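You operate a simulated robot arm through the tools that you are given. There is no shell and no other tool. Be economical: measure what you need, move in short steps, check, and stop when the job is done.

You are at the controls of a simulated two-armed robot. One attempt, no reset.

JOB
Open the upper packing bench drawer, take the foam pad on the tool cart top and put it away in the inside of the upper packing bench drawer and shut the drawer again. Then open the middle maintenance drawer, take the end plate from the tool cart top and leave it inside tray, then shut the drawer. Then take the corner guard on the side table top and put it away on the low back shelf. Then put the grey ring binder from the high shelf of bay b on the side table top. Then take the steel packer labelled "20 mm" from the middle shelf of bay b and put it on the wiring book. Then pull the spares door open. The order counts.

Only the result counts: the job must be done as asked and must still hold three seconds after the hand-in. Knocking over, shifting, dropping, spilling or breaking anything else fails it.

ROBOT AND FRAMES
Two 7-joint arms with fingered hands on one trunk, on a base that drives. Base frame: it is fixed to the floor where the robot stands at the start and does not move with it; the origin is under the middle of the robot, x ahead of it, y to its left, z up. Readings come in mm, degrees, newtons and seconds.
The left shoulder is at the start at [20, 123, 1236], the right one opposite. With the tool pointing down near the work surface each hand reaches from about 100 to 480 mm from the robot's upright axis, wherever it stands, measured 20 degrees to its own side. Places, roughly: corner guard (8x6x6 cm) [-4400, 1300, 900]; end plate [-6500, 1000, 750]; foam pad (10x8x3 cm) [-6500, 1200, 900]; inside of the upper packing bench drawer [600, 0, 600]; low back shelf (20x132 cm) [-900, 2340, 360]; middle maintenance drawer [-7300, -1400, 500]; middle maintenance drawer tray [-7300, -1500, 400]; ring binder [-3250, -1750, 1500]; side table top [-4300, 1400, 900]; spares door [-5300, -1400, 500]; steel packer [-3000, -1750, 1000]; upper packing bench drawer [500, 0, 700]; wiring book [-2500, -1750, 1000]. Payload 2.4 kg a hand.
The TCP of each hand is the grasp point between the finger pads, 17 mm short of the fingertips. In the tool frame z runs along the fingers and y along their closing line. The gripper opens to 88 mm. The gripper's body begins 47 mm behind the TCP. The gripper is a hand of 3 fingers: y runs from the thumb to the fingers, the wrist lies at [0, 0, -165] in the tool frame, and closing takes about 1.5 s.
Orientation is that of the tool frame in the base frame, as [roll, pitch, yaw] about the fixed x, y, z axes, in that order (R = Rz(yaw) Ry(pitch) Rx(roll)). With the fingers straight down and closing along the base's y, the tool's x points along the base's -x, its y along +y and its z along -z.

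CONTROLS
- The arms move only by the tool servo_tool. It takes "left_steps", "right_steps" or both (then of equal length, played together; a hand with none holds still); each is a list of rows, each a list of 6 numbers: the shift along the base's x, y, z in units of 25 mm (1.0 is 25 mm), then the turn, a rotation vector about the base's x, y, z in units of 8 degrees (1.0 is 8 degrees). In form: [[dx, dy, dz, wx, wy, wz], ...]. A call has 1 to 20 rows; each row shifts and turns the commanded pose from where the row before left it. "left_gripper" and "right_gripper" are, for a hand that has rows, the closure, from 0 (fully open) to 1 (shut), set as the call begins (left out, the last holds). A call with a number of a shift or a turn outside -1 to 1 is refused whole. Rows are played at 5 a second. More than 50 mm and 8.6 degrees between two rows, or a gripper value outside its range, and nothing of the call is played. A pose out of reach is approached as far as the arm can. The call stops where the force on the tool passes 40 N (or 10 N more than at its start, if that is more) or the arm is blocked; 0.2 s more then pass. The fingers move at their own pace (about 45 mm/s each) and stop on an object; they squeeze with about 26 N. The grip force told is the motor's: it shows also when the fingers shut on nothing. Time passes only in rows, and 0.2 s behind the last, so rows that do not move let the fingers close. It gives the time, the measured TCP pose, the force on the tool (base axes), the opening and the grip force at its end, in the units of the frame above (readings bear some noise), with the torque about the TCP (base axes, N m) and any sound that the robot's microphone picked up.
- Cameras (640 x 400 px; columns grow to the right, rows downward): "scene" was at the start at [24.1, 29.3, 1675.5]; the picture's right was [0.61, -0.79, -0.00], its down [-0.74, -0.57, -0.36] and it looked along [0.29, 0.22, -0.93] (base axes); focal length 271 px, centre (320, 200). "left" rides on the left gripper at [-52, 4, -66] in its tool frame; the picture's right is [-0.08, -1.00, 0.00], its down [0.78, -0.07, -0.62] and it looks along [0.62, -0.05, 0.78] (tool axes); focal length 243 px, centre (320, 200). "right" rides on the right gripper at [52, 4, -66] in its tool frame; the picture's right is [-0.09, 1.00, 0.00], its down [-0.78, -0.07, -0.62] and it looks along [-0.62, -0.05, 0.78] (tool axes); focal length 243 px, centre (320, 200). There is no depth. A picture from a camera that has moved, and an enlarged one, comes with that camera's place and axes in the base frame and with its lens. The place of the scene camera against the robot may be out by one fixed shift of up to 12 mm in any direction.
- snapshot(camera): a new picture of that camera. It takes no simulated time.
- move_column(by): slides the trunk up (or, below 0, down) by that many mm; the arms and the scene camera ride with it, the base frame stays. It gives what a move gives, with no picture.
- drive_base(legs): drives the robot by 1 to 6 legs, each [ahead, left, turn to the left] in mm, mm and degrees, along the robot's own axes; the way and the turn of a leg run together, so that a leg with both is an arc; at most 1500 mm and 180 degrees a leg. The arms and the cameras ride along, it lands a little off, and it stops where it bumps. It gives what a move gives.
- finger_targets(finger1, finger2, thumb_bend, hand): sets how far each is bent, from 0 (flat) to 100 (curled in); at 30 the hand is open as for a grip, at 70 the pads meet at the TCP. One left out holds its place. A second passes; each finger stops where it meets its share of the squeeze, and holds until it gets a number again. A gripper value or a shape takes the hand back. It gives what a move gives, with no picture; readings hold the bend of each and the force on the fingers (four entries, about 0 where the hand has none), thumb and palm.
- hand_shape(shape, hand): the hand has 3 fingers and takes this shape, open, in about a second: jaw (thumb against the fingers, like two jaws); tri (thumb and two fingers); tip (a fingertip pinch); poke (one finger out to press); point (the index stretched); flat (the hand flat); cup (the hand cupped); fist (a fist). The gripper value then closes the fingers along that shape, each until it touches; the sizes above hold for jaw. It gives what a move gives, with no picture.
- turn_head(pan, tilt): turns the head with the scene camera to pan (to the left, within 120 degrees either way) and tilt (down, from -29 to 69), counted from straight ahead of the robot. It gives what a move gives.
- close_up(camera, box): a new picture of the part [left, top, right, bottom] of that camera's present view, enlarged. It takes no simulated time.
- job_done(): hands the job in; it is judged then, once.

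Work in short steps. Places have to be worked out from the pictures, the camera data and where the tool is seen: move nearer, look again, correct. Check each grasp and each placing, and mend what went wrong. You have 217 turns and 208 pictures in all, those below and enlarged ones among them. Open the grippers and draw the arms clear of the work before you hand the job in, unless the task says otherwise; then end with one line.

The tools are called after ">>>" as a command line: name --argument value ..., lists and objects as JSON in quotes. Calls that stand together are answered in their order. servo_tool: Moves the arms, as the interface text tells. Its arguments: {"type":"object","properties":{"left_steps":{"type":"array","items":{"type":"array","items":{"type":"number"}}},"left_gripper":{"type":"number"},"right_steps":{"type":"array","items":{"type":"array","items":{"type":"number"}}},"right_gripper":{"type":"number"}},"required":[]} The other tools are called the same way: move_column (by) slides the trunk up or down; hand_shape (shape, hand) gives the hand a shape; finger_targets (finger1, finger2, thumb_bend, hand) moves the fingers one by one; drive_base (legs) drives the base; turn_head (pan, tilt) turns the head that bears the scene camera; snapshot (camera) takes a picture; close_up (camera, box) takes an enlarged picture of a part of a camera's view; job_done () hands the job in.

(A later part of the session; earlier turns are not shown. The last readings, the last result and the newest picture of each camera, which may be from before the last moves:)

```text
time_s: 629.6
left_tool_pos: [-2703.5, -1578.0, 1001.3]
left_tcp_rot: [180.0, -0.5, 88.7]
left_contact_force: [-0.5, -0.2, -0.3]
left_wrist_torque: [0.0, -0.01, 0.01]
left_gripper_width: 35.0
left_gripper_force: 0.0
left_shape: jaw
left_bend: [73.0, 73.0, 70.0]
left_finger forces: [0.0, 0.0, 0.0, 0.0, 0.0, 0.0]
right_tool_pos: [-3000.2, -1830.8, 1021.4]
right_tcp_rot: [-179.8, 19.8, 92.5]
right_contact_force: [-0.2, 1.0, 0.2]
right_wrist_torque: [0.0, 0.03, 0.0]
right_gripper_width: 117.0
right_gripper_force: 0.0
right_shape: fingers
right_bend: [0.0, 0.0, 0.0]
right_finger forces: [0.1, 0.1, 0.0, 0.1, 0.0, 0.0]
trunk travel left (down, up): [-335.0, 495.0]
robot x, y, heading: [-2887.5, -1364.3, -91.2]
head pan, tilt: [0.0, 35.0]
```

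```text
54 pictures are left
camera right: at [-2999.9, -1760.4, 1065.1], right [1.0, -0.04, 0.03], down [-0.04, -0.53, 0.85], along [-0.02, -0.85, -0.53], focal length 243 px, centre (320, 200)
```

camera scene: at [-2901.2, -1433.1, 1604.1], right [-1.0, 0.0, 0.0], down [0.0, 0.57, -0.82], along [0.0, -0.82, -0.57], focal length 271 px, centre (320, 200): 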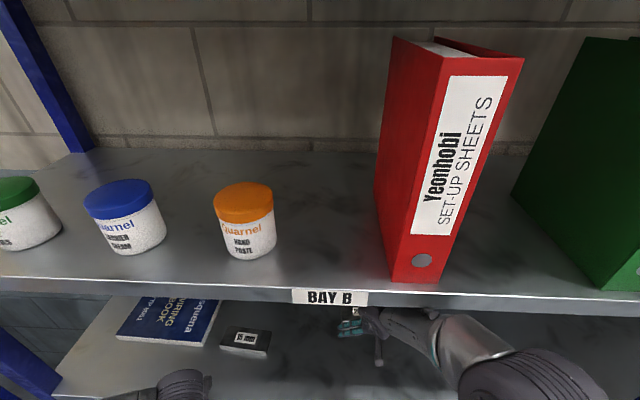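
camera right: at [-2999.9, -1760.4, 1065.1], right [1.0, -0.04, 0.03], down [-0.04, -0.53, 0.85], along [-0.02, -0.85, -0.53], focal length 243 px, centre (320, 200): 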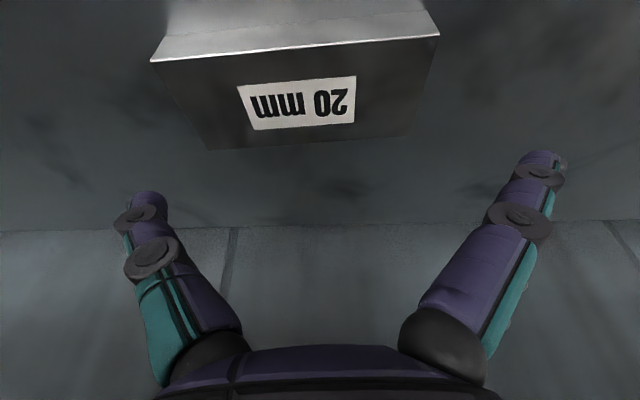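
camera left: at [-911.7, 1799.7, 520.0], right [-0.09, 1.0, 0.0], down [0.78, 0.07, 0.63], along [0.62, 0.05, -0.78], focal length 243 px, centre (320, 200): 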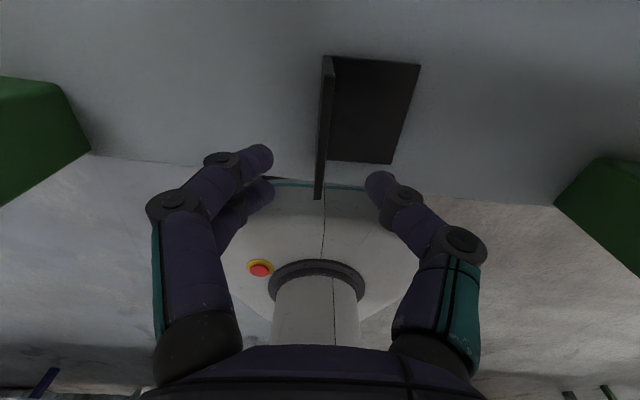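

The base itself shifted about 12 mm — the arm may be touching something. I check from the head.

>>> turn_head --pan -30 --tilt 60

>>> snapshot --camera "scene"

```text
time_s: 630.6
left_tool_pos: [-2713.5, -1566.2, 1001.3]
left_tcp_rot: [179.9, -0.5, 89.7]
left_contact_force: [0.4, 0.8, 0.0]
left_wrist_torque: [-0.02, -0.01, 0.01]
left_gripper_width: 34.8
left_gripper_force: 0.0
left_shape: jaw
left_bend: [73.0, 73.0, 70.0]
left_finger forces: [0.0, 0.0, 0.1, 0.0, 0.1, 0.0]
right_tool_pos: [-3007.5, -1826.3, 1023.3]
right_tcp_rot: [-180.0, 20.0, 93.5]
right_contact_force: [0.4, -0.6, 0.0]
right_wrist_torque: [-0.03, -0.01, -0.02]
right_gripper_width: 117.1
right_gripper_force: 0.0
right_shape: fingers
right_bend: [0.0, 0.0, 0.0]
right_finger forces: [0.0, 0.0, 0.0, 0.1, 0.1, 0.1]
trunk travel left (down, up): [-335.0, 495.0]
robot x, y, heading: [-2901.2, -1360.8, -90.0]
head pan, tilt: [-30.0, 60.0]
```

```text
53 pictures are left
camera scene: at [-2934.8, -1402.8, 1570.0], right [-0.87, 0.5, 0.0], down [0.43, 0.75, -0.5], along [-0.25, -0.43, -0.87], focal length 271 px, centre (320, 200)
```

scene: 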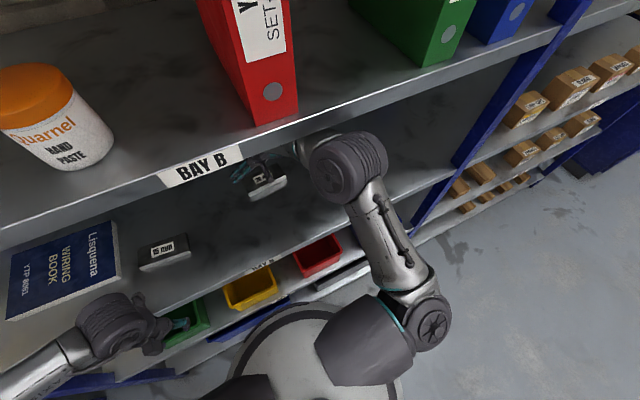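

The base recovered (just recoil). TCP is over the packer; I check centring again.

>>> snapshot --camera "right"

```text
52 pictures are left
camera right: at [-3006.5, -1755.2, 1066.4], right [1.0, -0.02, 0.03], down [-0.03, -0.52, 0.85], along [0.0, -0.85, -0.52], focal length 243 px, centre (320, 200)
```

right: 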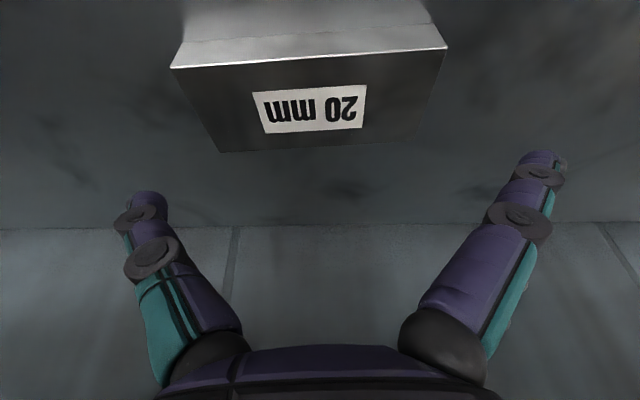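

Centred within 2 mm. I descend.

>>> servo_tool --right_steps '[[0, -0.1, -0.4, 0, 0, 0.1], [0, 0, -0.4, 0, 0, 0.1], [0, 0, -0.4, 0, 0, 0], [0, 0, -0.3, 0, 0, 0]]'

>>> snapshot --camera "right"

```text
time_s: 631.6
left_tool_pos: [-2712.3, -1569.2, 1002.8]
left_tcp_rot: [179.9, -0.5, 89.7]
left_contact_force: [0.1, 0.1, 0.9]
left_wrist_torque: [0.02, -0.03, 0.01]
left_gripper_width: 34.7
left_gripper_force: 0.0
left_shape: jaw
left_bend: [73.0, 73.0, 70.0]
left_finger forces: [0.0, 0.0, 0.1, 0.0, 0.0, 0.0]
right_tool_pos: [-3006.5, -1829.4, 986.0]
right_tcp_rot: [180.0, 20.1, 95.1]
right_contact_force: [0.2, 0.6, 0.8]
right_wrist_torque: [0.02, 0.0, -0.03]
right_gripper_width: 117.0
right_gripper_force: 0.2
right_shape: fingers
right_bend: [0.0, 0.0, 0.0]
right_finger forces: [0.1, 0.1, 0.0, 0.0, 0.0, 0.1]
trunk travel left (down, up): [-335.0, 495.0]
robot x, y, heading: [-2895.9, -1358.0, -90.0]
head pan, tilt: [-30.0, 60.0]
```

```text
51 pictures are left
camera right: at [-3008.2, -1758.3, 1028.8], right [1.0, 0.01, 0.03], down [-0.02, -0.52, 0.85], along [0.02, -0.85, -0.52], focal length 243 px, centre (320, 200)
```

right: 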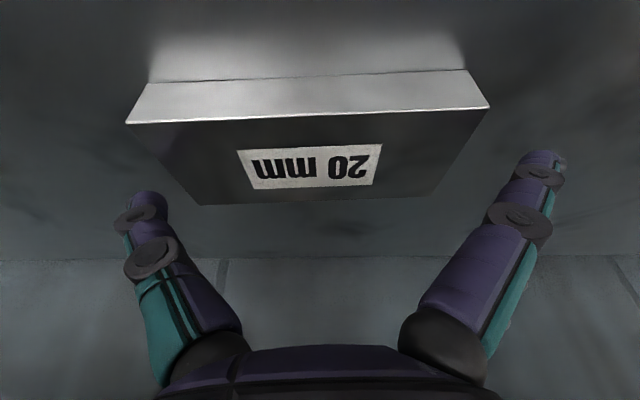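

The opening's middle is offset toward the finger side, so I shift 8 mm to -x, then descend to contact.

>>> servo_tool --right_steps '[[-0.3, 0, -0.05, 0, 0, 0], [0, 0, -0.15, 0, 0, 0], [0, 0, -0.15, 0, 0, 0]]'

>>> snapshot --camera "right"

```text
time_s: 632.4
left_tool_pos: [-2713.9, -1568.1, 1001.8]
left_tcp_rot: [179.9, -0.4, 89.7]
left_contact_force: [0.3, 0.6, 0.1]
left_wrist_torque: [-0.03, -0.01, -0.04]
left_gripper_width: 34.6
left_gripper_force: 0.1
left_shape: jaw
left_bend: [73.0, 73.0, 70.0]
left_finger forces: [0.0, 0.1, 0.0, 0.0, 0.0, 0.1]
right_tool_pos: [-3014.0, -1829.2, 975.5]
right_tcp_rot: [-180.0, 19.9, 95.1]
right_contact_force: [0.6, -0.1, -1.0]
right_wrist_torque: [-0.01, -0.02, -0.02]
right_gripper_width: 117.4
right_gripper_force: 0.0
right_shape: fingers
right_bend: [0.0, 0.0, 0.0]
right_finger forces: [0.1, 0.0, 0.0, 0.0, 0.0, 0.0]
trunk travel left (down, up): [-335.0, 495.0]
robot x, y, heading: [-2901.8, -1358.0, -90.1]
head pan, tilt: [-30.0, 60.0]
```

```text
50 pictures are left
camera right: at [-3015.7, -1757.9, 1019.5], right [1.0, 0.01, 0.03], down [-0.02, -0.52, 0.85], along [0.02, -0.85, -0.52], focal length 243 px, centre (320, 200)
```

right: 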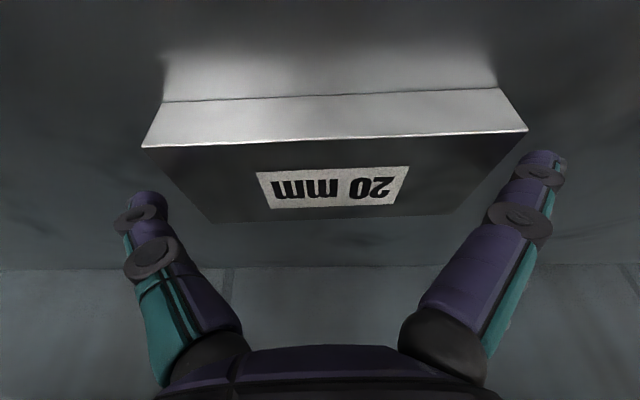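

>>> servo_tool --right_steps '[[0, 0, -0.15, 0, 0, 0], [0, 0, -0.1, 0, 0, 0]]'

>>> servo_tool --right_steps '[[0, 0, 0, 0, 0, 0], [0, 0, 0, 0, 0, 0], [0, 0, 0, 0, 0, 0], [0, 0, 0, 0, 0, 0], [0, 0, 0, 0, 0, 0], [0, 0, 0, 0, 0, 0], [0, 0, 0, 0, 0, 0]]' --right_gripper 1

>>> snapshot --camera "right"

```text
time_s: 633.0
left_tool_pos: [-2712.0, -1567.4, 1003.0]
left_tcp_rot: [-180.0, -0.4, 89.7]
left_contact_force: [0.3, 0.3, -0.1]
left_wrist_torque: [-0.01, 0.0, -0.01]
left_gripper_width: 34.7
left_gripper_force: 0.0
left_shape: jaw
left_bend: [73.0, 73.0, 70.0]
left_finger forces: [0.0, 0.0, 0.0, 0.1, 0.0, 0.0]
right_tool_pos: [-3014.8, -1828.4, 970.0]
right_tcp_rot: [-179.8, 20.0, 95.1]
right_contact_force: [0.7, 0.0, 0.0]
right_wrist_torque: [0.01, -0.02, -0.01]
right_gripper_width: 117.1
right_gripper_force: 0.1
right_shape: fingers
right_bend: [0.0, 0.0, 0.0]
right_finger forces: [0.1, 0.0, 0.0, 0.0, 0.0, 0.0]
trunk travel left (down, up): [-335.0, 495.0]
robot x, y, heading: [-2901.2, -1359.0, -90.1]
head pan, tilt: [-30.0, 60.0]
```

```text
time_s: 634.6
left_tool_pos: [-2712.2, -1565.6, 1002.3]
left_tcp_rot: [179.9, -0.4, 89.7]
left_contact_force: [-0.7, 0.2, -1.3]
left_wrist_torque: [0.02, 0.01, 0.0]
left_gripper_width: 34.7
left_gripper_force: 0.1
left_shape: jaw
left_bend: [73.0, 73.0, 70.0]
left_finger forces: [0.0, 0.0, 0.0, 0.0, 0.0, 0.1]
right_tool_pos: [-3014.2, -1828.7, 971.6]
right_tcp_rot: [-179.9, 20.2, 95.1]
right_contact_force: [3.1, -3.7, 22.8]
right_wrist_torque: [0.02, -0.48, -0.14]
right_gripper_width: 87.2
right_gripper_force: 25.4
right_shape: jaw
right_bend: [16.0, 17.0, 11.0]
right_finger forces: [20.0, 17.7, 0.0, 0.0, 33.0, 0.1]
trunk travel left (down, up): [-335.0, 495.0]
robot x, y, heading: [-2896.4, -1361.9, -89.9]
head pan, tilt: [-30.0, 60.0]
```

```text
49 pictures are left
camera right: at [-3014.9, -1757.3, 1014.5], right [1.0, 0.01, 0.03], down [-0.02, -0.52, 0.85], along [0.02, -0.85, -0.52], focal length 243 px, centre (320, 200)
```

right: 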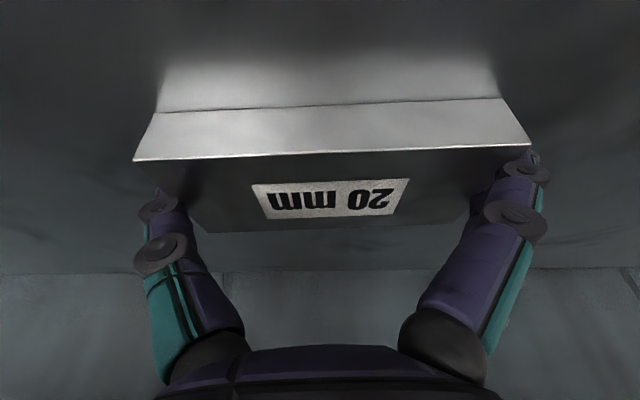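

Gripped on both ends with ~26 N. I lift slowly 40 mm and check.

>>> servo_tool --right_steps '[[0, 0, 0.3, 0, 0, 0], [0, 0, 0.3, 0, 0, 0], [0, 0, 0.4, 0, 0, 0], [0, 0, 0.4, 0, 0, 0], [0, 0, 0.4, 0, 0, 0], [0, 0, 0.4, 0, 0, 0]]'

>>> snapshot --camera "right"

```text
time_s: 636.0
left_tool_pos: [-2713.2, -1567.5, 1002.3]
left_tcp_rot: [179.9, -0.4, 89.6]
left_contact_force: [-0.7, 1.3, -0.4]
left_wrist_torque: [0.0, 0.01, 0.0]
left_gripper_width: 34.9
left_gripper_force: 0.1
left_shape: jaw
left_bend: [73.0, 73.0, 70.0]
left_finger forces: [0.0, 0.0, 0.1, 0.0, 0.0, 0.0]
right_tool_pos: [-3013.7, -1828.7, 1026.4]
right_tcp_rot: [-179.9, 20.0, 95.2]
right_contact_force: [0.7, -0.3, 0.3]
right_wrist_torque: [-0.02, -0.02, 0.01]
right_gripper_width: 0.0
right_gripper_force: 25.9
right_shape: jaw
right_bend: [57.0, 57.0, 52.0]
right_finger forces: [0.0, 0.1, 0.1, 0.0, 0.0, 0.0]
trunk travel left (down, up): [-335.0, 495.0]
robot x, y, heading: [-2899.9, -1361.7, -90.1]
head pan, tilt: [-30.0, 60.0]
```

```text
48 pictures are left
camera right: at [-3015.0, -1758.0, 1068.9], right [1.0, 0.01, 0.03], down [-0.02, -0.52, 0.85], along [0.02, -0.85, -0.52], focal length 243 px, centre (320, 200)
```

right: 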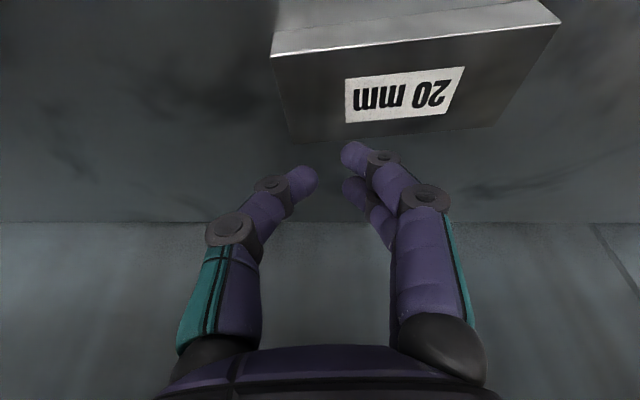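

The wide grip slipped off; the packer is back on the shelf, slightly turned. I'll regrasp across its 47 mm width: back out, make the hand vertical and yaw it 90°.

>>> drive_base --legs '[[-330, 0, 0]]'

>>> servo_tool --right_steps '[[0, 0.3, 0, 0.9, 0, 0], [0, 0.3, 0, 0.9, 0, 0], [0, 0.3, 0, 0.7, 0, 0], [0, 0, 0, 0, 0, 1], [0, 0, 0, 0, 0, 1], [0, 0, 0, 0, 0, 1], [0, 0, 0, 0, 0, 1], [0, 0, 0, 0, 0, 1], [0, 0, 0, 0, 0, 1], [0, 0, 0, 0, 0, 1], [0, 0, 0, 0, 0, 1], [0, 0, 0, 0, 0, 1], [0, 0, 0, 0, 0, 1], [0, 0, 0, 0, 0, 1]]' --right_gripper 0

>>> snapshot --camera "right"

```text
time_s: 638.2
left_tool_pos: [-2711.6, -1235.3, 1002.6]
left_tcp_rot: [179.9, -0.4, 89.8]
left_contact_force: [-0.1, -0.5, 0.5]
left_wrist_torque: [-0.04, -0.02, -0.05]
left_gripper_width: 35.0
left_gripper_force: 0.0
left_shape: jaw
left_bend: [73.0, 73.0, 70.0]
left_finger forces: [0.0, 0.0, 0.0, 0.0, 0.1, 0.0]
right_tool_pos: [-3013.1, -1497.3, 1024.7]
right_tcp_rot: [-180.0, 20.2, 95.3]
right_contact_force: [-0.2, 0.2, 0.2]
right_wrist_torque: [0.01, 0.02, 0.03]
right_gripper_width: 0.0
right_gripper_force: 26.3
right_shape: jaw
right_bend: [57.0, 57.0, 52.0]
right_finger forces: [0.0, 0.1, 0.0, 0.0, 0.1, 0.0]
trunk travel left (down, up): [-335.0, 495.0]
robot x, y, heading: [-2896.2, -1031.6, -90.0]
head pan, tilt: [-30.0, 60.0]
```

```text
time_s: 641.2
left_tool_pos: [-2713.0, -1236.4, 1003.4]
left_tcp_rot: [180.0, -0.5, 89.8]
left_contact_force: [-0.4, 0.6, -0.3]
left_wrist_torque: [0.01, 0.0, 0.02]
left_gripper_width: 34.5
left_gripper_force: 0.1
left_shape: jaw
left_bend: [73.0, 73.0, 70.0]
left_finger forces: [0.0, 0.0, 0.0, 0.0, 0.1, 0.0]
right_tool_pos: [-3012.1, -1476.0, 1025.4]
right_tcp_rot: [178.2, 0.0, -176.9]
right_contact_force: [-0.3, 0.7, -0.4]
right_wrist_torque: [0.0, -0.01, 0.02]
right_gripper_width: 87.9
right_gripper_force: 0.1
right_shape: jaw
right_bend: [30.0, 30.0, 30.0]
right_finger forces: [0.0, 0.0, 0.0, 0.0, 0.1, 0.0]
trunk travel left (down, up): [-335.0, 495.0]
robot x, y, heading: [-2900.0, -1032.6, -89.9]
head pan, tilt: [-30.0, 60.0]
```

```text
47 pictures are left
camera right: at [-3064.4, -1477.0, 1090.6], right [0.03, 1.0, 0.03], down [0.78, -0.04, 0.62], along [0.62, 0.0, -0.78], focal length 243 px, centre (320, 200)
```

right: 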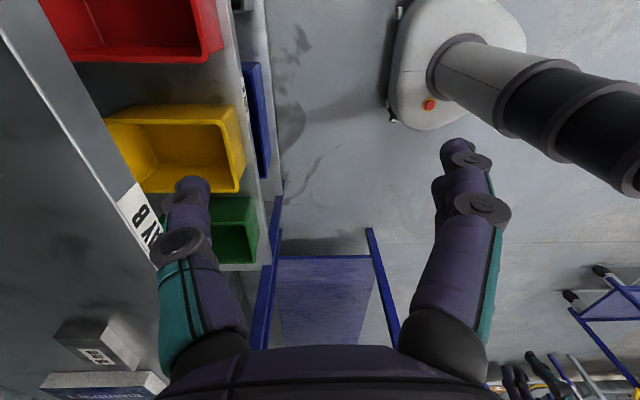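

Yaw worked. Packer now at ≈[-2975, -1827], yaw ≈9°. I align the yaw, shift over and enter the shelf.

>>> servo_tool --right_steps '[[0, 0, 0, 0, 0, 0.75]]'

>>> drive_base --legs '[[0, 36, 0], [330, 0, 0]]'

>>> snapshot --camera "right"

>>> snapshot --camera "scene"

```text
time_s: 641.6
left_tool_pos: [-2712.4, -1236.6, 1001.8]
left_tcp_rot: [179.9, -0.4, 89.7]
left_contact_force: [-0.4, 0.5, -0.3]
left_wrist_torque: [-0.02, 0.03, 0.02]
left_gripper_width: 34.9
left_gripper_force: 0.0
left_shape: jaw
left_bend: [73.0, 73.0, 70.0]
left_finger forces: [0.0, 0.0, 0.0, 0.0, 0.1, 0.1]
right_tool_pos: [-3012.6, -1475.0, 1026.8]
right_tcp_rot: [178.2, 0.1, -171.1]
right_contact_force: [-0.8, 0.1, 0.2]
right_wrist_torque: [-0.03, 0.0, -0.02]
right_gripper_width: 87.9
right_gripper_force: 0.0
right_shape: jaw
right_bend: [30.0, 30.0, 30.0]
right_finger forces: [0.1, 0.1, 0.0, 0.1, 0.1, 0.0]
trunk travel left (down, up): [-335.0, 495.0]
robot x, y, heading: [-2899.9, -1032.4, -90.1]
head pan, tilt: [-30.0, 60.0]
```

```text
time_s: 644.2
left_tool_pos: [-2675.2, -1565.3, 1002.2]
left_tcp_rot: [179.9, -0.6, 90.0]
left_contact_force: [0.4, 0.3, 0.2]
left_wrist_torque: [0.02, 0.04, -0.02]
left_gripper_width: 34.6
left_gripper_force: 0.1
left_shape: jaw
left_bend: [73.0, 73.0, 70.0]
left_finger forces: [0.0, 0.0, 0.0, 0.0, 0.1, 0.1]
right_tool_pos: [-2975.6, -1803.8, 1024.4]
right_tcp_rot: [178.1, 0.1, -171.0]
right_contact_force: [0.7, 0.1, 0.3]
right_wrist_torque: [0.0, 0.03, 0.03]
right_gripper_width: 87.8
right_gripper_force: 0.1
right_shape: jaw
right_bend: [30.0, 30.0, 30.0]
right_finger forces: [0.0, 0.0, 0.0, 0.0, 0.0, 0.0]
trunk travel left (down, up): [-335.0, 495.0]
robot x, y, heading: [-2864.8, -1354.7, -90.3]
head pan, tilt: [-30.0, 60.0]
```

```text
46 pictures are left
camera right: at [-3027.5, -1811.2, 1090.4], right [-0.07, 1.0, 0.03], down [0.78, 0.04, 0.62], along [0.62, 0.07, -0.78], focal length 243 px, centre (320, 200)
```

right: 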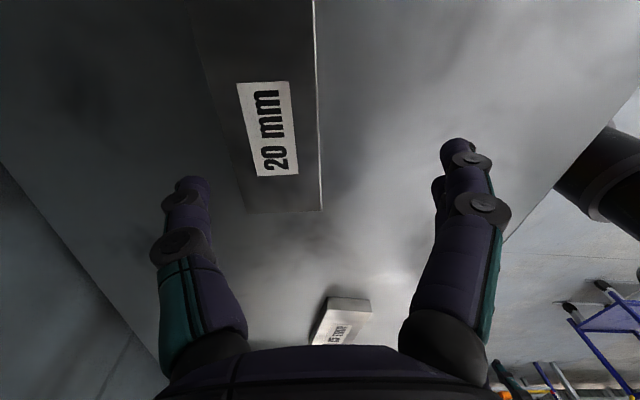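

```text
45 pictures are left
camera scene: at [-2898.0, -1401.4, 1569.9], right [-0.87, 0.5, 0.0], down [0.43, 0.75, -0.5], along [-0.25, -0.43, -0.87], focal length 271 px, centre (320, 200)
```

scene: 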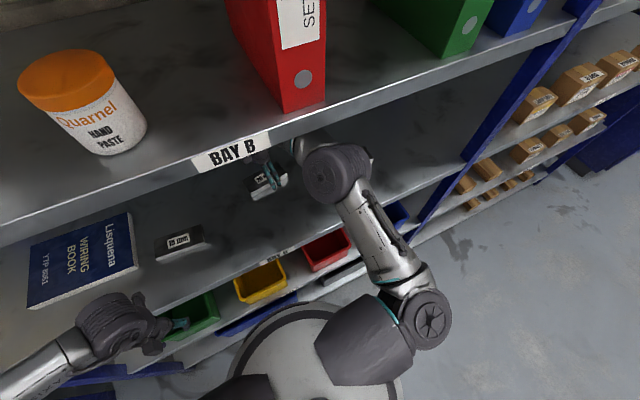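

Packer centre ≈[-2976, -1829]. I move 25 mm in and descend to TCP z≈972.

>>> servo_tool --right_steps '[[0, -0.5, 0, 0, 0, 0], [0, -0.5, 0, 0, 0, -0.3], [0, 0, -0.5, 0, 0, 0], [0, 0, -0.5, 0, 0, 0], [0, 0, -0.5, 0, 0, 0]]'

>>> snapshot --camera "right"

```text
time_s: 645.4
left_tool_pos: [-2676.5, -1565.4, 1002.0]
left_tcp_rot: [179.9, -0.4, 89.8]
left_contact_force: [0.3, -0.6, -0.1]
left_wrist_torque: [0.03, 0.0, -0.03]
left_gripper_width: 35.0
left_gripper_force: 0.2
left_shape: jaw
left_bend: [73.0, 73.0, 70.0]
left_finger forces: [0.1, 0.0, 0.0, 0.1, 0.1, 0.0]
right_tool_pos: [-2975.4, -1821.7, 987.8]
right_tcp_rot: [178.3, 0.1, -173.4]
right_contact_force: [0.0, 0.8, 0.6]
right_wrist_torque: [-0.03, -0.01, -0.02]
right_gripper_width: 87.6
right_gripper_force: 0.2
right_shape: jaw
right_bend: [30.0, 30.0, 30.0]
right_finger forces: [0.0, 0.0, 0.1, 0.0, 0.0, 0.1]
right hand out of reach, approached as far as the arm can: row 2
trunk travel left (down, up): [-335.0, 495.0]
robot x, y, heading: [-2862.2, -1357.5, -89.7]
head pan, tilt: [-30.0, 60.0]
```

```text
44 pictures are left
camera right: at [-3027.2, -1826.6, 1053.1], right [-0.03, 1.0, 0.03], down [0.78, 0.0, 0.62], along [0.62, 0.04, -0.78], focal length 243 px, centre (320, 200)
```

right: 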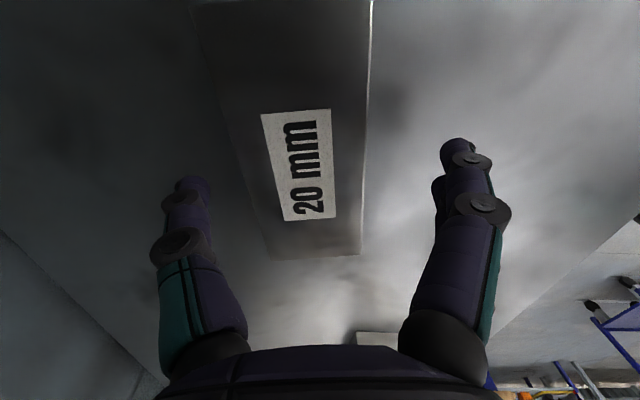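

Straddled. I descend the last 16 mm and close.

>>> servo_tool --right_steps '[[0, 0, -0.35, 0, 0, 0], [0, 0, -0.3, 0, 0, 0]]'

>>> servo_tool --right_steps '[[0, 0, 0, 0, 0, 0], [0, 0, 0, 0, 0, 0], [0, 0, 0, 0, 0, 0], [0, 0, 0, 0, 0, 0], [0, 0, 0, 0, 0, 0], [0, 0, 0, 0, 0, 0], [0, 0, 0, 0, 0, 0]]' --right_gripper 1

>>> servo_tool --right_steps '[[0, 0, 0.2, 0, 0, 0], [0, 0, 0.2, 0, 0, 0], [0, 0, 0.3, 0, 0, 0], [0, 0, 0.3, 0, 0, 0]]'

>>> snapshot --camera "right"

```text
time_s: 646.0
left_tool_pos: [-2676.3, -1564.0, 1002.3]
left_tcp_rot: [179.8, -0.4, 89.8]
left_contact_force: [-1.0, 0.6, 0.9]
left_wrist_torque: [-0.01, -0.02, -0.03]
left_gripper_width: 34.9
left_gripper_force: 0.0
left_shape: jaw
left_bend: [73.0, 73.0, 70.0]
left_finger forces: [0.0, 0.0, 0.1, 0.0, 0.0, 0.1]
right_tool_pos: [-2975.8, -1821.7, 971.6]
right_tcp_rot: [178.2, 0.2, -173.4]
right_contact_force: [-0.4, -0.5, -1.4]
right_wrist_torque: [-0.02, -0.01, -0.03]
right_gripper_width: 87.8
right_gripper_force: 0.0
right_shape: jaw
right_bend: [30.0, 30.0, 30.0]
right_finger forces: [0.0, 0.0, 0.0, 0.1, 0.0, 0.0]
trunk travel left (down, up): [-335.0, 495.0]
robot x, y, heading: [-2859.8, -1359.2, -90.0]
head pan, tilt: [-30.0, 60.0]
```

```text
time_s: 647.6
left_tool_pos: [-2675.4, -1564.5, 1002.4]
left_tcp_rot: [179.9, -0.4, 90.0]
left_contact_force: [0.8, -0.3, 0.0]
left_wrist_torque: [-0.07, -0.01, -0.01]
left_gripper_width: 35.1
left_gripper_force: 0.0
left_shape: jaw
left_bend: [73.0, 73.0, 70.0]
left_finger forces: [0.1, 0.1, 0.0, 0.1, 0.0, 0.0]
right_tool_pos: [-2975.5, -1822.5, 970.7]
right_tcp_rot: [178.2, 0.2, -173.4]
right_contact_force: [0.7, -1.5, 0.1]
right_wrist_torque: [-0.02, -0.03, 0.0]
right_gripper_width: 44.3
right_gripper_force: 26.1
right_shape: jaw
right_bend: [73.0, 73.0, 69.0]
right_finger forces: [11.5, 11.6, 0.0, 0.0, 24.0, 0.1]
trunk travel left (down, up): [-335.0, 495.0]
robot x, y, heading: [-2862.3, -1353.7, -89.8]
head pan, tilt: [-30.0, 60.0]
```

```text
time_s: 648.6
left_tool_pos: [-2675.8, -1564.5, 1001.9]
left_tcp_rot: [179.8, -0.5, 89.9]
left_contact_force: [0.5, -0.2, 0.6]
left_wrist_torque: [-0.01, 0.01, 0.0]
left_gripper_width: 35.0
left_gripper_force: 0.1
left_shape: jaw
left_bend: [73.0, 73.0, 70.0]
left_finger forces: [0.0, 0.0, 0.0, 0.0, 0.0, 0.1]
right_tool_pos: [-2975.9, -1822.6, 996.0]
right_tcp_rot: [178.2, 0.2, -173.5]
right_contact_force: [0.0, 0.0, -8.3]
right_wrist_torque: [0.06, -0.01, -0.04]
right_gripper_width: 43.9
right_gripper_force: 26.0
right_shape: jaw
right_bend: [73.0, 73.0, 69.0]
right_finger forces: [12.2, 12.2, 0.0, 0.1, 24.5, 0.1]
trunk travel left (down, up): [-335.0, 495.0]
robot x, y, heading: [-2864.0, -1356.6, -89.9]
head pan, tilt: [-30.0, 60.0]
```

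```text
43 pictures are left
camera right: at [-3027.7, -1827.0, 1061.4], right [-0.03, 1.0, 0.03], down [0.78, 0.0, 0.62], along [0.62, 0.04, -0.78], focal length 243 px, centre (320, 200)
```

right: 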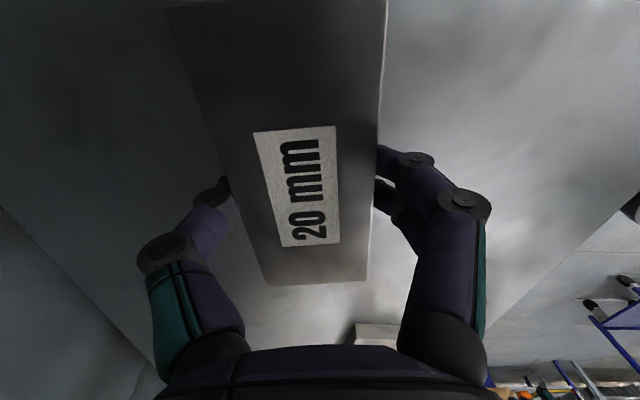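

Held firmly (8.3 N). I lift to z≈1035, tuck the left hand inward, and strafe toward the book above the shelf items.

>>> servo_tool --right_steps '[[0, 0, 0.4, 0, 0, 0], [0, 0, 0.4, 0, 0, 0], [0, 0, 0.4, 0, 0, 0], [0, 0, 0.3, 0, 0, 0], [0, 0, 0, 0, 0, 0]]' --left_steps '[[-0.8, 0.3, 0, 0, 0, 0], [-0.8, 0.3, 0, 0, 0, 0], [-0.8, 0.3, 0, 0, 0, 0], [-0.8, 0.3, 0, 0, 0, 0], [-0.4, 0.3, 0, 0, 0, 0]]'

>>> drive_base --legs '[[0, 335, 0]]'

>>> turn_head --pan 0 --tilt 60

>>> snapshot --camera "scene"

>>> snapshot --camera "right"

```text
time_s: 649.8
left_tool_pos: [-2769.4, -1540.4, 1005.5]
left_tcp_rot: [179.8, -0.6, 89.9]
left_contact_force: [0.2, -1.2, 0.2]
left_wrist_torque: [0.02, -0.02, 0.01]
left_gripper_width: 34.9
left_gripper_force: 0.0
left_shape: jaw
left_bend: [73.0, 73.0, 70.0]
left_finger forces: [0.0, 0.1, 0.0, 0.0, 0.0, 0.0]
left hand out of reach, approached as far as the arm can: row 1, 2, 5
right_tool_pos: [-2976.1, -1822.9, 1034.2]
right_tcp_rot: [178.1, 0.1, -173.3]
right_contact_force: [0.9, -0.5, -8.8]
right_wrist_torque: [0.05, 0.02, 0.03]
right_gripper_width: 44.2
right_gripper_force: 26.5
right_shape: jaw
right_bend: [73.0, 73.0, 69.0]
right_finger forces: [12.1, 12.3, 0.0, 0.0, 24.5, 0.0]
trunk travel left (down, up): [-335.0, 495.0]
robot x, y, heading: [-2864.2, -1353.3, -89.9]
head pan, tilt: [-30.0, 60.0]
```

```text
time_s: 652.0
left_tool_pos: [-2433.0, -1540.1, 1005.5]
left_tcp_rot: [179.9, -0.6, 90.1]
left_contact_force: [0.9, 0.2, 0.7]
left_wrist_torque: [-0.05, -0.01, -0.01]
left_gripper_width: 34.8
left_gripper_force: 0.0
left_shape: jaw
left_bend: [73.0, 73.0, 70.0]
left_finger forces: [0.0, 0.1, 0.1, 0.0, 0.0, 0.0]
right_tool_pos: [-2640.6, -1822.4, 1034.6]
right_tcp_rot: [178.2, 0.2, -173.3]
right_contact_force: [1.0, -0.5, -7.9]
right_wrist_torque: [0.07, -0.01, 0.03]
right_gripper_width: 44.0
right_gripper_force: 25.9
right_shape: jaw
right_bend: [73.0, 73.0, 69.0]
right_finger forces: [12.2, 12.3, 0.0, 0.0, 24.5, 0.0]
trunk travel left (down, up): [-335.0, 495.0]
robot x, y, heading: [-2526.0, -1355.5, -89.8]
head pan, tilt: [-30.0, 60.0]
```

```text
time_s: 652.9
left_tool_pos: [-2434.1, -1539.2, 1004.6]
left_tcp_rot: [179.8, -0.4, 90.0]
left_contact_force: [0.5, 0.2, 0.2]
left_wrist_torque: [-0.01, 0.0, -0.01]
left_gripper_width: 34.7
left_gripper_force: 0.2
left_shape: jaw
left_bend: [73.0, 73.0, 70.0]
left_finger forces: [0.0, 0.1, 0.0, 0.0, 0.1, 0.0]
right_tool_pos: [-2642.1, -1821.8, 1033.9]
right_tcp_rot: [178.2, 0.2, -173.3]
right_contact_force: [0.2, -0.2, -7.6]
right_wrist_torque: [0.03, -0.04, -0.01]
right_gripper_width: 44.0
right_gripper_force: 26.2
right_shape: jaw
right_bend: [73.0, 73.0, 69.0]
right_finger forces: [12.2, 12.3, 0.1, 0.0, 24.5, 0.0]
trunk travel left (down, up): [-335.0, 495.0]
robot x, y, heading: [-2531.6, -1358.5, -89.8]
head pan, tilt: [0.0, 60.0]
```

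```text
42 pictures are left
camera scene: at [-2531.2, -1409.2, 1569.9], right [-1.0, 0.0, 0.0], down [0.0, 0.87, -0.5], along [0.0, -0.5, -0.87], focal length 271 px, centre (320, 200)
```

scene: 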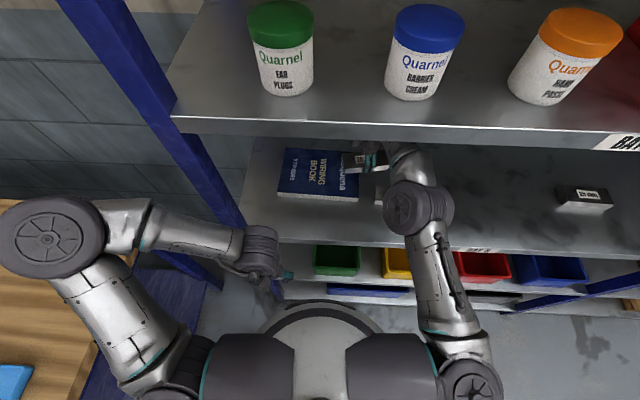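

```text
41 pictures are left
camera right: at [-2693.4, -1826.8, 1099.0], right [-0.03, 1.0, 0.03], down [0.78, 0.01, 0.62], along [0.62, 0.05, -0.78], focal length 243 px, centre (320, 200)
```

right: 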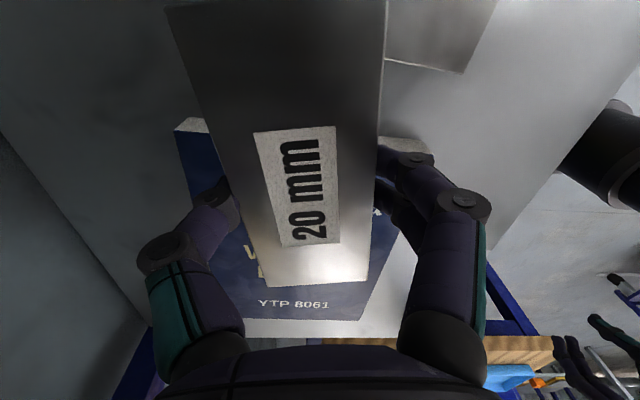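

Book centre ≈[-2536, -1828], about 208×125 mm. I edge the base in 35 mm and move the arm across by 106 mm.

>>> drive_base --legs '[[35, 0, 0]]'

>>> servo_tool --right_steps '[[0.6, 0.3, 0, 0, 0, 0], [0.6, 0.3, 0, 0, 0, 0], [0.6, 0.3, 0, 0, 0, 0], [0.6, 0.2, 0, 0, 0, 0], [0.6, 0, 0, 0, 0, 0], [0.6, 0, 0, 0, 0, 0], [0.6, 0, 0, 0, 0, 0]]'

>>> servo_tool --right_steps '[[0, 0, 0, 0, 0, 0]]'

>>> snapshot --camera "right"

>>> snapshot --camera "scene"

```text
time_s: 653.8
left_tool_pos: [-2435.0, -1577.1, 1005.1]
left_tcp_rot: [179.8, -0.6, 90.1]
left_contact_force: [-0.7, -1.0, 0.2]
left_wrist_torque: [0.0, 0.0, -0.02]
left_gripper_width: 35.0
left_gripper_force: 0.1
left_shape: jaw
left_bend: [73.0, 73.0, 70.0]
left_finger forces: [0.0, 0.0, 0.0, 0.0, 0.0, 0.1]
right_tool_pos: [-2640.7, -1859.3, 1032.8]
right_tcp_rot: [178.1, 0.1, -173.3]
right_contact_force: [0.6, -1.8, -8.4]
right_wrist_torque: [0.06, 0.0, -0.02]
right_gripper_width: 44.1
right_gripper_force: 25.9
right_shape: jaw
right_bend: [73.0, 73.0, 69.0]
right_finger forces: [12.0, 12.3, 0.0, 0.0, 24.7, 0.0]
trunk travel left (down, up): [-335.0, 495.0]
robot x, y, heading: [-2530.3, -1391.1, -89.5]
head pan, tilt: [0.0, 60.0]
```

```text
time_s: 655.4
left_tool_pos: [-2433.2, -1575.5, 1005.7]
left_tcp_rot: [179.9, -0.5, 90.0]
left_contact_force: [-0.8, -0.8, -0.3]
left_wrist_torque: [-0.01, -0.03, 0.03]
left_gripper_width: 35.0
left_gripper_force: 0.0
left_shape: jaw
left_bend: [73.0, 73.0, 70.0]
left_finger forces: [0.1, 0.1, 0.1, 0.1, 0.0, 0.0]
right_tool_pos: [-2535.9, -1828.1, 1033.3]
right_tcp_rot: [178.1, 0.2, -173.2]
right_contact_force: [-0.1, 0.2, -8.7]
right_wrist_torque: [0.08, 0.01, 0.0]
right_gripper_width: 43.7
right_gripper_force: 26.3
right_shape: jaw
right_bend: [73.0, 73.0, 69.0]
right_finger forces: [12.2, 12.3, 0.1, 0.0, 24.6, 0.0]
trunk travel left (down, up): [-335.0, 495.0]
robot x, y, heading: [-2526.5, -1389.1, -89.9]
head pan, tilt: [0.0, 60.0]
```

```text
time_s: 655.8
left_tool_pos: [-2433.5, -1574.9, 1004.8]
left_tcp_rot: [179.8, -0.4, 90.0]
left_contact_force: [-0.3, 0.3, 1.5]
left_wrist_torque: [0.01, 0.04, 0.0]
left_gripper_width: 34.7
left_gripper_force: 0.1
left_shape: jaw
left_bend: [73.0, 73.0, 70.0]
left_finger forces: [0.0, 0.0, 0.0, 0.0, 0.0, 0.0]
right_tool_pos: [-2536.7, -1829.2, 1032.4]
right_tcp_rot: [178.2, 0.2, -173.2]
right_contact_force: [0.6, 0.6, -8.0]
right_wrist_torque: [0.09, 0.03, -0.01]
right_gripper_width: 43.9
right_gripper_force: 25.9
right_shape: jaw
right_bend: [73.0, 73.0, 69.0]
right_finger forces: [12.2, 12.3, 0.1, 0.0, 24.6, 0.0]
trunk travel left (down, up): [-335.0, 495.0]
robot x, y, heading: [-2531.4, -1393.5, -89.4]
head pan, tilt: [0.0, 60.0]
```

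```text
40 pictures are left
camera right: at [-2588.0, -1833.3, 1099.0], right [-0.03, 1.0, 0.03], down [0.78, 0.01, 0.62], along [0.62, 0.05, -0.78], focal length 243 px, centre (320, 200)
```

right: 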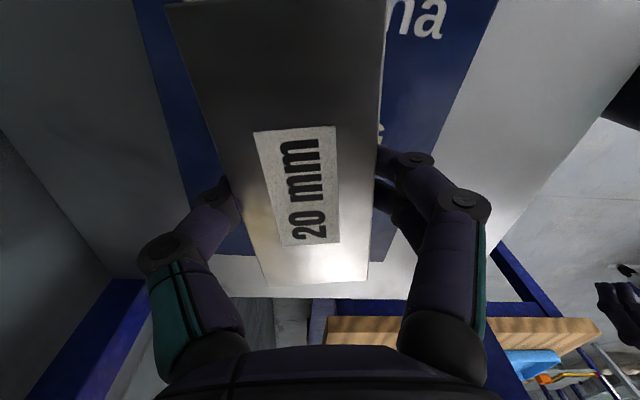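

```text
39 pictures are left
camera scene: at [-2530.5, -1444.6, 1569.9], right [-1.0, 0.0, 0.0], down [0.0, 0.87, -0.5], along [0.0, -0.5, -0.87], focal length 271 px, centre (320, 200)
```

scene: 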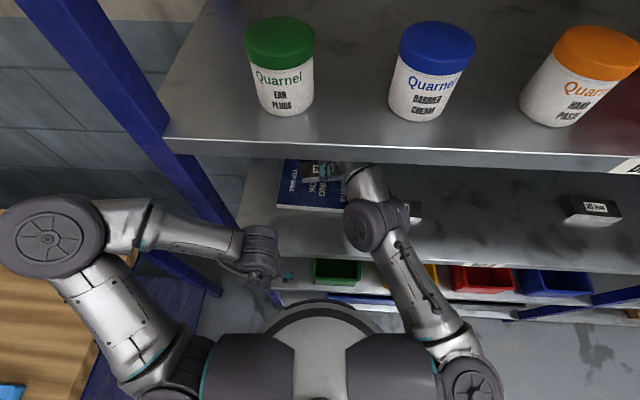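

Packer is centred above the book. I lower until contact.

>>> servo_tool --right_steps '[[0, 0, -0.4, 0, 0, 0], [0, 0, -0.4, 0, 0, 0]]'

>>> servo_tool --right_steps '[[0, 0, -0.2, 0, 0, 0], [0, 0, -0.2, 0, 0, 0]]'

>>> servo_tool --right_steps '[[0, 0, -0.15, 0, 0, 0]]'

>>> snapshot --camera "right"

```text
time_s: 656.4
left_tool_pos: [-2433.1, -1574.4, 1004.4]
left_tcp_rot: [179.8, -0.5, 89.9]
left_contact_force: [1.0, -0.6, -1.1]
left_wrist_torque: [0.0, 0.02, 0.01]
left_gripper_width: 35.0
left_gripper_force: 0.0
left_shape: jaw
left_bend: [73.0, 73.0, 70.0]
left_finger forces: [0.1, 0.0, 0.1, 0.0, 0.0, 0.0]
right_tool_pos: [-2536.3, -1830.2, 1014.1]
right_tcp_rot: [178.2, 0.1, -173.3]
right_contact_force: [-0.3, 0.6, -8.4]
right_wrist_torque: [0.04, 0.01, -0.03]
right_gripper_width: 44.0
right_gripper_force: 25.6
right_shape: jaw
right_bend: [73.0, 73.0, 69.0]
right_finger forces: [12.2, 12.3, 0.0, 0.0, 24.6, 0.0]
trunk travel left (down, up): [-335.0, 495.0]
robot x, y, heading: [-2533.1, -1392.8, -89.9]
head pan, tilt: [0.0, 60.0]
```

```text
time_s: 657.0
left_tool_pos: [-2433.9, -1575.8, 1004.2]
left_tcp_rot: [179.8, -0.6, 90.0]
left_contact_force: [-0.6, 0.3, -0.4]
left_wrist_torque: [0.0, -0.05, -0.03]
left_gripper_width: 34.8
left_gripper_force: 0.1
left_shape: jaw
left_bend: [73.0, 73.0, 70.0]
left_finger forces: [0.1, 0.0, 0.1, 0.1, 0.0, 0.0]
right_tool_pos: [-2535.3, -1830.0, 1003.2]
right_tcp_rot: [178.1, 0.2, -173.1]
right_contact_force: [-0.3, -0.1, -7.8]
right_wrist_torque: [0.05, 0.01, 0.0]
right_gripper_width: 43.8
right_gripper_force: 25.9
right_shape: jaw
right_bend: [73.0, 73.0, 69.0]
right_finger forces: [12.2, 12.2, 0.0, 0.0, 24.6, 0.1]
trunk travel left (down, up): [-335.0, 495.0]
robot x, y, heading: [-2532.2, -1390.8, -89.8]
head pan, tilt: [0.0, 60.0]
```

```text
time_s: 657.4
left_tool_pos: [-2434.3, -1574.0, 1005.6]
left_tcp_rot: [179.8, -0.4, 89.9]
left_contact_force: [0.3, 0.3, -0.3]
left_wrist_torque: [0.0, 0.03, 0.0]
left_gripper_width: 34.9
left_gripper_force: 0.1
left_shape: jaw
left_bend: [73.0, 73.0, 70.0]
left_finger forces: [0.0, 0.1, 0.1, 0.1, 0.0, 0.0]
right_tool_pos: [-2535.7, -1831.1, 999.8]
right_tcp_rot: [178.0, 0.1, -173.3]
right_contact_force: [1.4, 0.2, -8.8]
right_wrist_torque: [0.08, 0.01, 0.0]
right_gripper_width: 43.7
right_gripper_force: 26.1
right_shape: jaw
right_bend: [73.0, 73.0, 69.0]
right_finger forces: [12.2, 12.3, 0.0, 0.0, 24.7, 0.0]
trunk travel left (down, up): [-335.0, 495.0]
robot x, y, heading: [-2531.0, -1388.7, -89.8]
head pan, tilt: [0.0, 60.0]
```

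```text
38 pictures are left
camera right: at [-2587.3, -1835.4, 1065.2], right [-0.03, 1.0, 0.03], down [0.78, 0.0, 0.62], along [0.62, 0.05, -0.78], focal length 243 px, centre (320, 200)
```

right: 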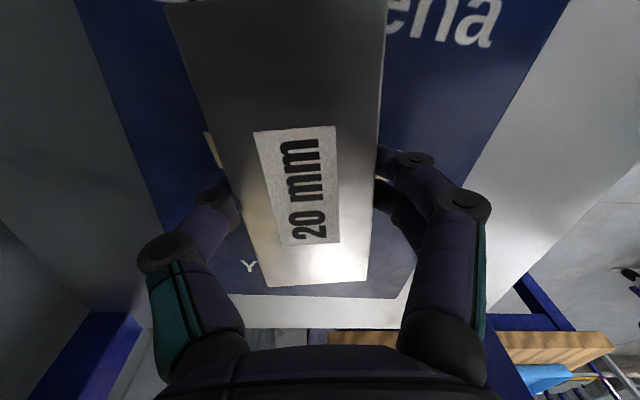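

>>> servo_tool --right_steps '[[0, 0, -0.2, 0, 0, 0]]'

>>> servo_tool --right_steps '[[0, 0, -0.15, 0, 0, 0]]'

>>> servo_tool --right_steps '[[0, 0, -0.15, 0, 0, 0]]'

```text
time_s: 657.8
left_tool_pos: [-2434.2, -1575.1, 1004.7]
left_tcp_rot: [179.8, -0.6, 90.0]
left_contact_force: [0.2, -1.0, -0.3]
left_wrist_torque: [-0.01, -0.04, 0.02]
left_gripper_width: 34.9
left_gripper_force: 0.1
left_shape: jaw
left_bend: [73.0, 73.0, 70.0]
left_finger forces: [0.0, 0.0, 0.0, 0.1, 0.1, 0.0]
right_tool_pos: [-2535.7, -1831.8, 994.1]
right_tcp_rot: [178.1, 0.2, -173.2]
right_contact_force: [-0.3, 0.3, -8.5]
right_wrist_torque: [0.02, 0.03, -0.03]
right_gripper_width: 44.1
right_gripper_force: 25.9
right_shape: jaw
right_bend: [73.0, 73.0, 69.0]
right_finger forces: [12.2, 12.3, 0.0, 0.0, 24.6, 0.1]
trunk travel left (down, up): [-335.0, 495.0]
robot x, y, heading: [-2523.1, -1393.0, -89.7]
head pan, tilt: [0.0, 60.0]
```

```text
time_s: 658.2
left_tool_pos: [-2434.3, -1575.4, 1006.2]
left_tcp_rot: [179.8, -0.5, 90.0]
left_contact_force: [0.7, 0.5, -0.2]
left_wrist_torque: [0.0, 0.02, -0.04]
left_gripper_width: 35.0
left_gripper_force: 0.0
left_shape: jaw
left_bend: [73.0, 73.0, 70.0]
left_finger forces: [0.1, 0.0, 0.0, 0.1, 0.0, 0.0]
right_tool_pos: [-2536.9, -1830.8, 993.4]
right_tcp_rot: [178.3, 0.1, -173.2]
right_contact_force: [0.8, 0.3, 6.6]
right_wrist_torque: [-0.04, 0.02, 0.04]
right_gripper_width: 44.0
right_gripper_force: 25.7
right_shape: jaw
right_bend: [74.0, 73.0, 69.0]
right_finger forces: [12.4, 12.7, 0.0, 0.0, 24.9, 0.0]
trunk travel left (down, up): [-335.0, 495.0]
robot x, y, heading: [-2531.7, -1389.9, -89.6]
head pan, tilt: [0.0, 60.0]
```

```text
time_s: 658.6
left_tool_pos: [-2432.9, -1571.8, 1006.3]
left_tcp_rot: [179.9, -0.4, 89.9]
left_contact_force: [0.1, 0.7, 0.1]
left_wrist_torque: [0.0, -0.02, 0.0]
left_gripper_width: 34.8
left_gripper_force: 0.0
left_shape: jaw
left_bend: [73.0, 73.0, 70.0]
left_finger forces: [0.0, 0.1, 0.0, 0.0, 0.1, 0.0]
right_tool_pos: [-2535.3, -1830.3, 991.3]
right_tcp_rot: [178.6, 0.2, -173.3]
right_contact_force: [-0.5, -0.4, 27.2]
right_wrist_torque: [-0.19, -0.04, -0.01]
right_gripper_width: 43.8
right_gripper_force: 25.8
right_shape: jaw
right_bend: [75.0, 75.0, 70.0]
right_finger forces: [13.8, 13.9, 0.1, 0.1, 27.2, 0.0]
trunk travel left (down, up): [-335.0, 495.0]
robot x, y, heading: [-2531.9, -1392.7, -89.7]
head pan, tilt: [0.0, 60.0]
```

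It rests on the book. I ease the pressure, open and lift.

>>> servo_tool --right_steps '[[0, 0, 0.1, 0, 0, 0]]'

>>> servo_tool --right_steps '[[0, 0, 0, 0, 0, 0], [0, 0, 0, 0, 0, 0], [0, 0, 0, 0, 0, 0], [0, 0, 0, 0, 0, 0], [0, 0, 0, 0, 0, 0], [0, 0, 0.3, 0, 0, 0], [0, 0, 0.6, 0, 0, 0], [0, 0, 0.6, 0, 0, 0]]' --right_gripper 0.1

>>> snapshot --camera "right"

```text
time_s: 659.0
left_tool_pos: [-2433.9, -1573.6, 1005.2]
left_tcp_rot: [179.9, -0.4, 90.0]
left_contact_force: [-0.1, -0.6, 0.6]
left_wrist_torque: [-0.05, 0.0, 0.03]
left_gripper_width: 35.0
left_gripper_force: 0.0
left_shape: jaw
left_bend: [73.0, 73.0, 70.0]
left_finger forces: [0.0, 0.1, 0.1, 0.0, 0.1, 0.0]
right_tool_pos: [-2534.7, -1829.7, 990.1]
right_tcp_rot: [178.2, 0.1, -173.3]
right_contact_force: [-0.9, -1.0, 22.0]
right_wrist_torque: [-0.21, -0.01, -0.03]
right_gripper_width: 43.8
right_gripper_force: 25.7
right_shape: jaw
right_bend: [75.0, 75.0, 70.0]
right_finger forces: [13.1, 13.2, 0.1, 0.0, 27.7, 0.0]
trunk travel left (down, up): [-335.0, 495.0]
robot x, y, heading: [-2533.6, -1391.5, -89.6]
head pan, tilt: [0.0, 60.0]
```

```text
time_s: 660.8
left_tool_pos: [-2434.0, -1575.4, 1006.1]
left_tcp_rot: [179.9, -0.5, 90.0]
left_contact_force: [-0.2, 0.0, 0.3]
left_wrist_torque: [0.0, 0.01, 0.01]
left_gripper_width: 35.0
left_gripper_force: 0.1
left_shape: jaw
left_bend: [73.0, 73.0, 70.0]
left_finger forces: [0.0, 0.1, 0.1, 0.0, 0.1, 0.0]
right_tool_pos: [-2536.1, -1829.4, 1027.9]
right_tcp_rot: [178.2, 0.0, -173.3]
right_contact_force: [1.0, 0.8, 0.6]
right_wrist_torque: [0.0, 0.01, 0.01]
right_gripper_width: 79.2
right_gripper_force: 0.1
right_shape: jaw
right_bend: [48.0, 48.0, 44.0]
right_finger forces: [0.0, 0.1, 0.0, 0.0, 0.0, 0.0]
trunk travel left (down, up): [-335.0, 495.0]
robot x, y, heading: [-2530.0, -1392.4, -89.6]
head pan, tilt: [0.0, 60.0]
```

```text
37 pictures are left
camera right: at [-2587.8, -1833.6, 1093.3], right [-0.03, 1.0, 0.03], down [0.78, 0.01, 0.62], along [0.62, 0.04, -0.78], focal length 243 px, centre (320, 200)
```

right: 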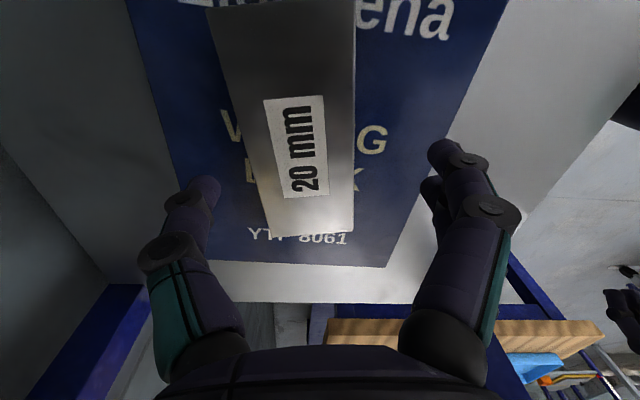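

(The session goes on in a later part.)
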